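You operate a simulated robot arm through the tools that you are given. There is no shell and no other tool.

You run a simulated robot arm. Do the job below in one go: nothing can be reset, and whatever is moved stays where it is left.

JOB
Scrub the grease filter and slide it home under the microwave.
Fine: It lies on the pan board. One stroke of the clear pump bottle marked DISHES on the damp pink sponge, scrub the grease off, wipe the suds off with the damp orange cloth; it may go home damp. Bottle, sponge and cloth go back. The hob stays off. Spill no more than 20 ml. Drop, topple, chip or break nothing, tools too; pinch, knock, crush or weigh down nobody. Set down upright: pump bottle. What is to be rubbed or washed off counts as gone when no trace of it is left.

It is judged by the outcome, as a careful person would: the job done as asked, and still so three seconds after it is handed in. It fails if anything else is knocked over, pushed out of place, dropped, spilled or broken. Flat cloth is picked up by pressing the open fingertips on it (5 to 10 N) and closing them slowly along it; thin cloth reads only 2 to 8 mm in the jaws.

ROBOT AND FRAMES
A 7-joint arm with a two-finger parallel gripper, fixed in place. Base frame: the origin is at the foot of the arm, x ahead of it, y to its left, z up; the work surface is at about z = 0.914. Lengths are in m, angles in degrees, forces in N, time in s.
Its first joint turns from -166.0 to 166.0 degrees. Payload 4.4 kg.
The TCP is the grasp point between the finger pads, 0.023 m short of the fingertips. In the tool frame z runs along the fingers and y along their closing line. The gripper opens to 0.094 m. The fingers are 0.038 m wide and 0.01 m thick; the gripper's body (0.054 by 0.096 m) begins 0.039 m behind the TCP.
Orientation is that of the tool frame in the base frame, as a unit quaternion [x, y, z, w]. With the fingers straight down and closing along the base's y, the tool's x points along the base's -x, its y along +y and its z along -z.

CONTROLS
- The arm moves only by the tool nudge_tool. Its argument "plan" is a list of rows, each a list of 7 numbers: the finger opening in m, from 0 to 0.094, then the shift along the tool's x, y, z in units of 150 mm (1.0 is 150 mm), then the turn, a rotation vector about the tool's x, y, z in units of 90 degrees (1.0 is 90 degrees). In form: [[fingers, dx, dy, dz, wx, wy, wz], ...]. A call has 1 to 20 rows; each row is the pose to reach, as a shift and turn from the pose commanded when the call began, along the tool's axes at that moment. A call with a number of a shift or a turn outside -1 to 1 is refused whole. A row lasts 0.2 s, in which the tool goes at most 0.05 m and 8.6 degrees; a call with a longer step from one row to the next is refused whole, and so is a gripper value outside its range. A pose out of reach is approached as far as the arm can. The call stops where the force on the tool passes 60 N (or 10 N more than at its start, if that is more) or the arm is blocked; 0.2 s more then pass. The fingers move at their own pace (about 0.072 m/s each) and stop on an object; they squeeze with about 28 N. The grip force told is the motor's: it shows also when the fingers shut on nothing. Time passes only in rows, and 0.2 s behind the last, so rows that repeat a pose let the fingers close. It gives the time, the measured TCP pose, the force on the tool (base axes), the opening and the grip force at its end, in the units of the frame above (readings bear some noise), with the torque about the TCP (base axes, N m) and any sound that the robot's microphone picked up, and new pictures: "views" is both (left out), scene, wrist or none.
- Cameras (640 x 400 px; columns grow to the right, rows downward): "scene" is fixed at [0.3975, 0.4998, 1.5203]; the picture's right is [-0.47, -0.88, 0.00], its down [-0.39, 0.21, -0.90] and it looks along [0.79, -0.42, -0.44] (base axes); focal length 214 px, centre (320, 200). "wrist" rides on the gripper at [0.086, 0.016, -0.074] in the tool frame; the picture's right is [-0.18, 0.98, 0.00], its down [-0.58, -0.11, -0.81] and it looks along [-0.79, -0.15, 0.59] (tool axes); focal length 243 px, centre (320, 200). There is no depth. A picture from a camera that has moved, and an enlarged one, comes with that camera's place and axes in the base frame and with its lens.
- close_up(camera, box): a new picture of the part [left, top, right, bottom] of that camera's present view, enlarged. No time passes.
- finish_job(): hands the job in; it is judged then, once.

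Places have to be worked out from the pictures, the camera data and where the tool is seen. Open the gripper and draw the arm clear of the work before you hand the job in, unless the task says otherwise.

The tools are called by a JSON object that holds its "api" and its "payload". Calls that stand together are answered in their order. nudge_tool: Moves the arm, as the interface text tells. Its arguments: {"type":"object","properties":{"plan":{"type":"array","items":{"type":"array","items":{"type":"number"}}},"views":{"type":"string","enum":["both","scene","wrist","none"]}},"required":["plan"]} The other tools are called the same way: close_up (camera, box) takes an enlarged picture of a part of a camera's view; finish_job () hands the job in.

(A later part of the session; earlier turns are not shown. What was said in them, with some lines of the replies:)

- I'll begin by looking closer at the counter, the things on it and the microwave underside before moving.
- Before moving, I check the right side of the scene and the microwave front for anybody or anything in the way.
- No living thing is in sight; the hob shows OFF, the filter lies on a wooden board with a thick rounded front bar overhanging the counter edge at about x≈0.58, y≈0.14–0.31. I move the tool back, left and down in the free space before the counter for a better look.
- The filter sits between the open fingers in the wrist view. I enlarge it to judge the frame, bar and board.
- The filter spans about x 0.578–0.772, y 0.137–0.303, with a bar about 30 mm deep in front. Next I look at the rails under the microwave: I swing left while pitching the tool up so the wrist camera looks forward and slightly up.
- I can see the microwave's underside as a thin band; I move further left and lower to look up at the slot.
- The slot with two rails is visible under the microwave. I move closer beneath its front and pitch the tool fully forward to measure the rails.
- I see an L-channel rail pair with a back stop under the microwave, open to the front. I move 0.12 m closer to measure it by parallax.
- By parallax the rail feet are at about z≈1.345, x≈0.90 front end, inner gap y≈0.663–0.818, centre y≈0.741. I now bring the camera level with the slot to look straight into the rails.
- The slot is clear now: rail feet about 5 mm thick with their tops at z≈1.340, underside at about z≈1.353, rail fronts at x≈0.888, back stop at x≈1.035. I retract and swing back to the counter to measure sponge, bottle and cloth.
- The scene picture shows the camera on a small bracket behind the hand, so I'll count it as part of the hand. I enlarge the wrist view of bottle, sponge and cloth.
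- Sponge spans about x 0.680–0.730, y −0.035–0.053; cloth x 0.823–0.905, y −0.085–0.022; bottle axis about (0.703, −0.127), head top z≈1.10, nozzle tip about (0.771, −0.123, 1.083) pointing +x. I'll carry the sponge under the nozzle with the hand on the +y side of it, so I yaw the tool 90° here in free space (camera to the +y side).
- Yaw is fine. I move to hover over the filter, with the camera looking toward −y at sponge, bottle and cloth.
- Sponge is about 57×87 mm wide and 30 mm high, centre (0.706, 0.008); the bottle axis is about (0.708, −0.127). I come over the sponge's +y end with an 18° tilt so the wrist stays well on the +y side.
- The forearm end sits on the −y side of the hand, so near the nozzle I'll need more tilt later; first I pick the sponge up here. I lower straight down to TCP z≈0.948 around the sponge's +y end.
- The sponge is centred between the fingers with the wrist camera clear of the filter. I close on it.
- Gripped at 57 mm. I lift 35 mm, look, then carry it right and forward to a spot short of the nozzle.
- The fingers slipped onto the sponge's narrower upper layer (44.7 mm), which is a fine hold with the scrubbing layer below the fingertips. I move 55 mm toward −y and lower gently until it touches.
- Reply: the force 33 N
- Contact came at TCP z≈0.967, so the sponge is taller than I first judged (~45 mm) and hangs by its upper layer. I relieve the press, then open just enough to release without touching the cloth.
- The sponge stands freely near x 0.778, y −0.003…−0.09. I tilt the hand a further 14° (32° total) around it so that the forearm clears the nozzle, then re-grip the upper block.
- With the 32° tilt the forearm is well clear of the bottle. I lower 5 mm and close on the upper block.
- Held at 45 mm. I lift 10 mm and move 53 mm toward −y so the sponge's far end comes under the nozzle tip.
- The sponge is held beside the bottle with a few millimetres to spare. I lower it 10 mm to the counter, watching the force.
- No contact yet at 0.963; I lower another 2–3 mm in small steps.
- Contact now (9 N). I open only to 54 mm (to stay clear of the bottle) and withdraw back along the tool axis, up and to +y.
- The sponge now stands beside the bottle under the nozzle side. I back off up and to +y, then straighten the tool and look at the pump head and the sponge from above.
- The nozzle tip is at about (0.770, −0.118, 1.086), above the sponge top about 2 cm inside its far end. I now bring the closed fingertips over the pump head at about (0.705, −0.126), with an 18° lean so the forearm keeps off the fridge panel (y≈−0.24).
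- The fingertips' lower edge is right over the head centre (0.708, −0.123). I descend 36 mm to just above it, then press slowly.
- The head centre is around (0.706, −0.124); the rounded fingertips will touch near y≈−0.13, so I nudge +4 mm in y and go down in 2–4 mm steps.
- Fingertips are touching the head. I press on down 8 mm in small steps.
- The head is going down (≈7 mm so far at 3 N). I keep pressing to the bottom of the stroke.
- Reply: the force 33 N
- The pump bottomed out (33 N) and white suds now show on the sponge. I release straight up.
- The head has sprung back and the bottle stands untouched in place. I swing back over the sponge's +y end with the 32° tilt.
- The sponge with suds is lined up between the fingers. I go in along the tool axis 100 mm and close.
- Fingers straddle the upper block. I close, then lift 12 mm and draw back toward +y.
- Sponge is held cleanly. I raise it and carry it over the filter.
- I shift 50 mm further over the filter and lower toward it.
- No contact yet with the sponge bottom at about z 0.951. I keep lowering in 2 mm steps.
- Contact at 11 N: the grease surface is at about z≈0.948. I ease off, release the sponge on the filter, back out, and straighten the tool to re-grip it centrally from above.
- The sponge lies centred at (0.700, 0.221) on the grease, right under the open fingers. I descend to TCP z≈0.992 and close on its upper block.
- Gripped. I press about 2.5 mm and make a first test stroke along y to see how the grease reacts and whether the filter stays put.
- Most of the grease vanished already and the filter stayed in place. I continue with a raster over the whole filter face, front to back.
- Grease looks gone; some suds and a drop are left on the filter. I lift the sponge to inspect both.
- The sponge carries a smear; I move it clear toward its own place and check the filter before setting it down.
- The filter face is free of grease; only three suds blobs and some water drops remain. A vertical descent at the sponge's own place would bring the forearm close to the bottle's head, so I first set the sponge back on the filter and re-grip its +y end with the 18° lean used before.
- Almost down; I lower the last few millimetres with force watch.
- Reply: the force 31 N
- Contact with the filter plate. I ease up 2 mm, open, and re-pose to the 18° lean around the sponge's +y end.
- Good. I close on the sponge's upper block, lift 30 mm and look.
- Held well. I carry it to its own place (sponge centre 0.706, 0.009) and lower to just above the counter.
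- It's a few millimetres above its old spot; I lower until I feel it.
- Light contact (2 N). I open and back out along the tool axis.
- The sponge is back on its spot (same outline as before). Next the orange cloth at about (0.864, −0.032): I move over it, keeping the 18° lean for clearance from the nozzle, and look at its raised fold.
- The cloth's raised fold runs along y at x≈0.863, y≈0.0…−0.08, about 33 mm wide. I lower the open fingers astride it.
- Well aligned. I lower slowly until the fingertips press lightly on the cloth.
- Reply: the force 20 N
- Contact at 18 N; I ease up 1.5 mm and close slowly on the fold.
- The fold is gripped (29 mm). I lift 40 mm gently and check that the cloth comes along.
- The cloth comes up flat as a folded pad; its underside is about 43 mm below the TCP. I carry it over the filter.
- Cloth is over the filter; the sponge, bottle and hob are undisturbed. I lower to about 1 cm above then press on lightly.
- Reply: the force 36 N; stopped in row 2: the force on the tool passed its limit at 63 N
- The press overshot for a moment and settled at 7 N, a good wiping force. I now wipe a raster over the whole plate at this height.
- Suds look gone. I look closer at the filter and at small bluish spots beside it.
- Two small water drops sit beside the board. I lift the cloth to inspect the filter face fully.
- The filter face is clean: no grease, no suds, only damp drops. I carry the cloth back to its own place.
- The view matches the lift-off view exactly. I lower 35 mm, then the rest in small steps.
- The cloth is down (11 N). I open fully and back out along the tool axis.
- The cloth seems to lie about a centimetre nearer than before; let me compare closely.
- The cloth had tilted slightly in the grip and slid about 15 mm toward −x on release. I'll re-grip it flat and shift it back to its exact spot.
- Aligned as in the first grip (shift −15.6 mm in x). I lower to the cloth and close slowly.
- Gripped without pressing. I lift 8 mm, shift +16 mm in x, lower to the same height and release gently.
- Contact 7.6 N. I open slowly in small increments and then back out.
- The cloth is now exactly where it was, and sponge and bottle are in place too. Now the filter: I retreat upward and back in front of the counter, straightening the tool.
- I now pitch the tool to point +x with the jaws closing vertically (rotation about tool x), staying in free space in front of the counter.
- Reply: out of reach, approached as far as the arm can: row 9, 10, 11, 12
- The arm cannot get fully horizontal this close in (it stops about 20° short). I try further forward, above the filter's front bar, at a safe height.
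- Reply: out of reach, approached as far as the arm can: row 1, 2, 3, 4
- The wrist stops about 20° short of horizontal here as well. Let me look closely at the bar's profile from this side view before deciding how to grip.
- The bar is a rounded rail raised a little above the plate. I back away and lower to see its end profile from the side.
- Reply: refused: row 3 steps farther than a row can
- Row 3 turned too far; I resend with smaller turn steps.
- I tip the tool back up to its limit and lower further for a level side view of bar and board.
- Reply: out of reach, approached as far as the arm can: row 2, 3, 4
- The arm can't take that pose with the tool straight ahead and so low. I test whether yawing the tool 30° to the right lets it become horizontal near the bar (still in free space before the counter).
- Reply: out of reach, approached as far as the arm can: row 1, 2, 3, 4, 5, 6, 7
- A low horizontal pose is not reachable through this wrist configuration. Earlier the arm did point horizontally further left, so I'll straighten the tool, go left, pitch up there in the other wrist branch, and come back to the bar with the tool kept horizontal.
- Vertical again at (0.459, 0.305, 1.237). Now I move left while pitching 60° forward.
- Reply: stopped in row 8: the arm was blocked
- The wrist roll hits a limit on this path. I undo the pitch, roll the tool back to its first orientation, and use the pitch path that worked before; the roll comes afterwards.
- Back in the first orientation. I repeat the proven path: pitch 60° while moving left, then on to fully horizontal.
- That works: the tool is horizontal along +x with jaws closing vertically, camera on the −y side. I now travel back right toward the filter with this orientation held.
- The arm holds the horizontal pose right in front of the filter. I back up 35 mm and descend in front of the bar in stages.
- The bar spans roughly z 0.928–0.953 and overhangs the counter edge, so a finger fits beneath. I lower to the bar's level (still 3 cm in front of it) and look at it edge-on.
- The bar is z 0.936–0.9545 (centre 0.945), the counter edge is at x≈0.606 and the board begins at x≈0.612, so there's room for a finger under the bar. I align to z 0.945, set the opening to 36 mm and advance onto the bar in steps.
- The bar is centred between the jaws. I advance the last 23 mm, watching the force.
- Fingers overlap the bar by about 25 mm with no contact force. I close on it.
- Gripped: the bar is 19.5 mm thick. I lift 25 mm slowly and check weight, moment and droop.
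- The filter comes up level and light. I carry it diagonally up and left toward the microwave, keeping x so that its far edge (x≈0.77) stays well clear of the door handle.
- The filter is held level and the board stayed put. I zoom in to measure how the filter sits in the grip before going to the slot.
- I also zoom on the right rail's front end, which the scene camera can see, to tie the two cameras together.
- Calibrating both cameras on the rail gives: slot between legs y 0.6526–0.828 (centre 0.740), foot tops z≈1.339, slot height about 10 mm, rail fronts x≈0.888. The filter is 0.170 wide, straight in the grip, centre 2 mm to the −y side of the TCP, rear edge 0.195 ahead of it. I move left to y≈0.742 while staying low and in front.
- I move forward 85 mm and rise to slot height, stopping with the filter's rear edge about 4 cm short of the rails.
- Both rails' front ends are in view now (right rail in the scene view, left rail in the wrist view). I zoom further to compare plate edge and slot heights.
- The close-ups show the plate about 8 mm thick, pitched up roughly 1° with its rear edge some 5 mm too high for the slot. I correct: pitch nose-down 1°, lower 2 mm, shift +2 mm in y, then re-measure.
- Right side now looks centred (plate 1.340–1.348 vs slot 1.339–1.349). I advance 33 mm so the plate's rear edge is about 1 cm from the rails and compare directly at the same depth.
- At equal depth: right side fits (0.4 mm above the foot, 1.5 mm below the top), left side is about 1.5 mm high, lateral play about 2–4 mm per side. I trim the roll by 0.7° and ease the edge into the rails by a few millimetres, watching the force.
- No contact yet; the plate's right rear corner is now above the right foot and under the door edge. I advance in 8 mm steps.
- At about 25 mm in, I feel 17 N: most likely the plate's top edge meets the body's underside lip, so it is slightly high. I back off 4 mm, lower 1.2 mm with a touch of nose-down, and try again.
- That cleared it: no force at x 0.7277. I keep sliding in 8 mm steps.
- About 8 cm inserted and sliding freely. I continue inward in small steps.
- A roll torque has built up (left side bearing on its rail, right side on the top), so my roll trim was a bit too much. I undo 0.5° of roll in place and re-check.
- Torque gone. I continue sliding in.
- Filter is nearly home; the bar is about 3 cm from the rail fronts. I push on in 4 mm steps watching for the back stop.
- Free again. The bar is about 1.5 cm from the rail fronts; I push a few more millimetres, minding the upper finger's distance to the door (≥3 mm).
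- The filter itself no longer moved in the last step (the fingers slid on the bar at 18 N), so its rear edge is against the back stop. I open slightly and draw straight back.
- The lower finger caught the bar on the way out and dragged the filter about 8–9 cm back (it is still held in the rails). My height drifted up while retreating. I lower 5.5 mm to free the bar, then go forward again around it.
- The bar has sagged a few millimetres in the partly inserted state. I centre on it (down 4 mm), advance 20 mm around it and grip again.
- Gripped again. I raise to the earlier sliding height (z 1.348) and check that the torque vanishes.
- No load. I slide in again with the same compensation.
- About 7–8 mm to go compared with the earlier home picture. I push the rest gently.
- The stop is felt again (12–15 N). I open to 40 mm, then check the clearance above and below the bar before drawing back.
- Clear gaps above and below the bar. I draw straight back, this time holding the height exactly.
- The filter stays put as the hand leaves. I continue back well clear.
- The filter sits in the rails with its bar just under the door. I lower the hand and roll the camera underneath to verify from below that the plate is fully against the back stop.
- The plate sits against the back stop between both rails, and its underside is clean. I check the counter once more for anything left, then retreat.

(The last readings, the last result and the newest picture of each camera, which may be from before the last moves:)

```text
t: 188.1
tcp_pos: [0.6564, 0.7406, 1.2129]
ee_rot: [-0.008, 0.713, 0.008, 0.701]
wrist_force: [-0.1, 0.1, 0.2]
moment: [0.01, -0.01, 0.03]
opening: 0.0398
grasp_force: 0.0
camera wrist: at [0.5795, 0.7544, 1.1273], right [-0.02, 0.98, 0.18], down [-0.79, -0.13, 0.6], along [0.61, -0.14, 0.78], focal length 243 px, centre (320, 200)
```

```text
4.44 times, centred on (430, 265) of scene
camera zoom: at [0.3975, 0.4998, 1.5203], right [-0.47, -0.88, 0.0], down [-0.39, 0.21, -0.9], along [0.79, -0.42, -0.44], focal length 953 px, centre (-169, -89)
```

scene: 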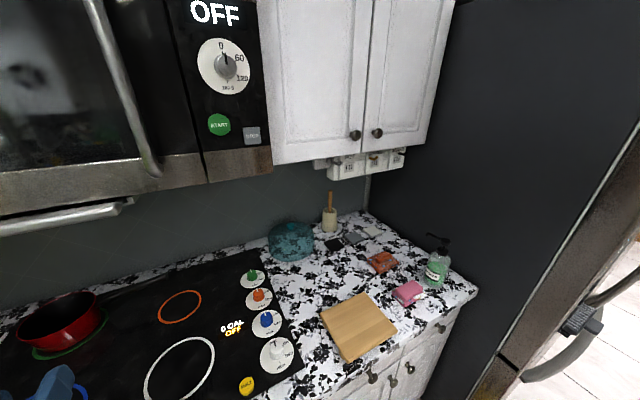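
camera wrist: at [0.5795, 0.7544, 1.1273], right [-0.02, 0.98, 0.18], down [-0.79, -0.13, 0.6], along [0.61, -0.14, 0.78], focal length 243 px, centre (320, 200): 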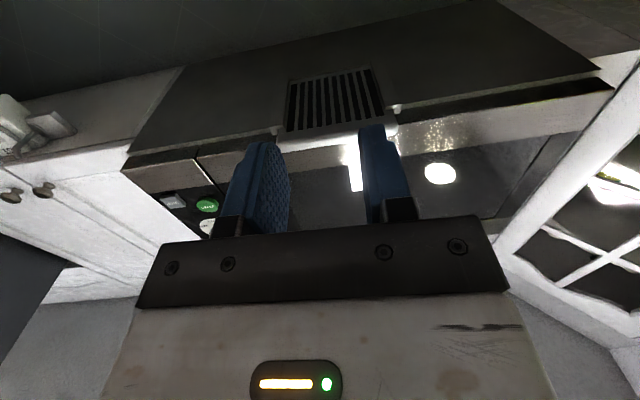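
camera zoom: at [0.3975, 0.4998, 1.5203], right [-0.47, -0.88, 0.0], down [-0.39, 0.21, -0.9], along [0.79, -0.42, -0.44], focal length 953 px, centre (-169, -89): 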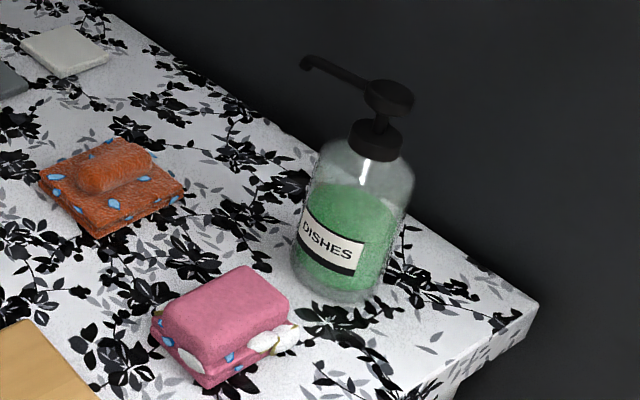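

Everything is in order: bottle upright, sponge and cloth in place, hob OFF, board clean. I open the gripper and draw the arm back clear of the work.

{"api": "nudge_tool", "payload": {"plan": [[0.06, 0, 0, -0.2, 0, 0, 0], [0.08, 0, -0.05, -0.4, 0, 0, 0], [0.094, 0, -0.1, -0.6, 0, 0, 0], [0.094, 0, -0.2, -0.8, 0, 0, 0], [0.094, 0, -0.3, -1.0, 0, 0, 0]], "views": "none"}}

{"api": "nudge_tool", "payload": {"plan": [[0.094, 0, -0.2, 0, 0, 0.08, 0], [0.094, 0, -0.4, 0, 0, 0.16, 0], [0.094, 0, -0.6, 0, 0, 0.24, 0], [0.094, 0, -0.8, 0, 0, 0.32, 0], [0.094, 0, -1.0, 0, 0, 0.4, 0]], "views": "both"}}

{"api": "close_up", "payload": {"camera": "scene", "box": [0, 150, 160, 250]}}

```text
t: 189.3
tcp_pos: [0.5082, 0.6899, 1.2153]
ee_rot: [-0.008, 0.713, 0.007, 0.701]
wrist_force: [0.2, -0.3, -0.2]
moment: [-0.03, 0.0, 0.0]
opening: 0.0939
grasp_force: 0.0
```

```text
t: 190.5
tcp_pos: [0.5105, 0.5399, 1.2197]
ee_rot: [-0.01, 0.895, 0.006, 0.445]
wrist_force: [-0.1, 0.4, -0.3]
moment: [-0.02, 0.02, -0.05]
opening: 0.0945
grasp_force: 0.0
camera wrist: at [0.3991, 0.5543, 1.1943], right [0.09, 0.99, 0.15], down [-0.29, -0.12, 0.95], along [0.95, -0.13, 0.28], focal length 243 px, centre (320, 200)
```

scene: 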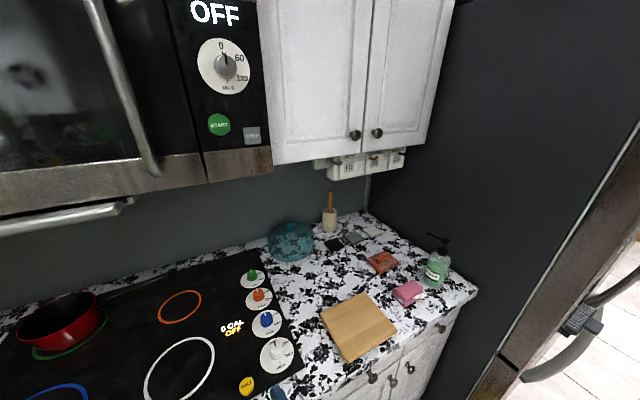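
wrist: 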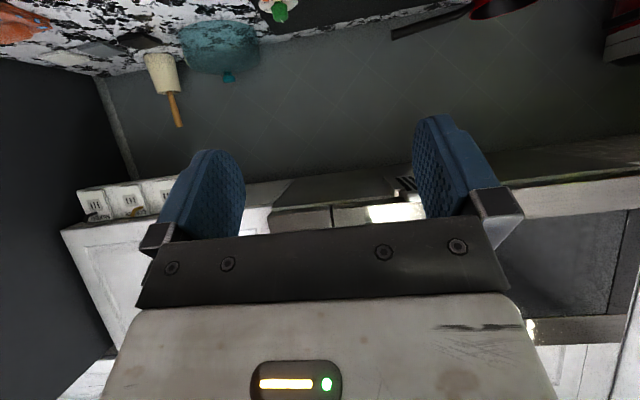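

```text
4.00 times, centred on (80, 200) of scene
camera zoom: at [0.3975, 0.4998, 1.5203], right [-0.47, -0.88, 0.0], down [-0.39, 0.21, -0.9], along [0.79, -0.42, -0.44], focal length 858 px, centre (1280, 200)
```

zoom: 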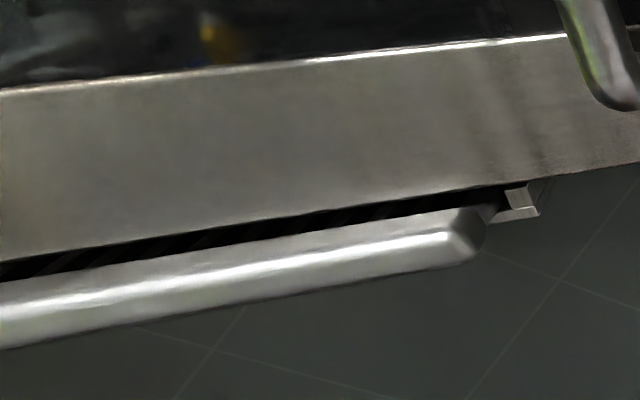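

The filter rests steady in its rails against the back stop, the arm is clear with the gripper open, and the microwave and hob are both OFF. I hand the job in.

{"api": "finish_job", "payload": {}}

```text
The job is handed in.
```

The grease filter is scrubbed, wiped and back in its rails under the microwave, up against the back stop, and the job is handed in.

- **Scrub and wipe:** I used one pump stroke on the pink sponge and scrubbed the grease off. I then wiped the suds off with the orange cloth. The last close-ups show no grease or suds on the filter. It went home damp.
- **Put back:** The bottle was never moved and stands upright. The sponge and cloth are back on their spots. The cloth first slid about 15 mm when I let go of it, so I picked it up again and put it right.
- **Filter dragged out once:** As I first let go of the filter, a finger caught its bar and pulled it about 8–9 cm back out. It stayed in the rails. I pushed it home again, and it stayed put when I withdrew.
- **Smear on the sponge:** The sponge went back with some suds and a little grease on it.
- **Water drops:** I saw two small water drops beside the board after wiping. They were gone by the last check.

The hob and microwave still read OFF, and I saw nothing else moved, knocked over or spilled.
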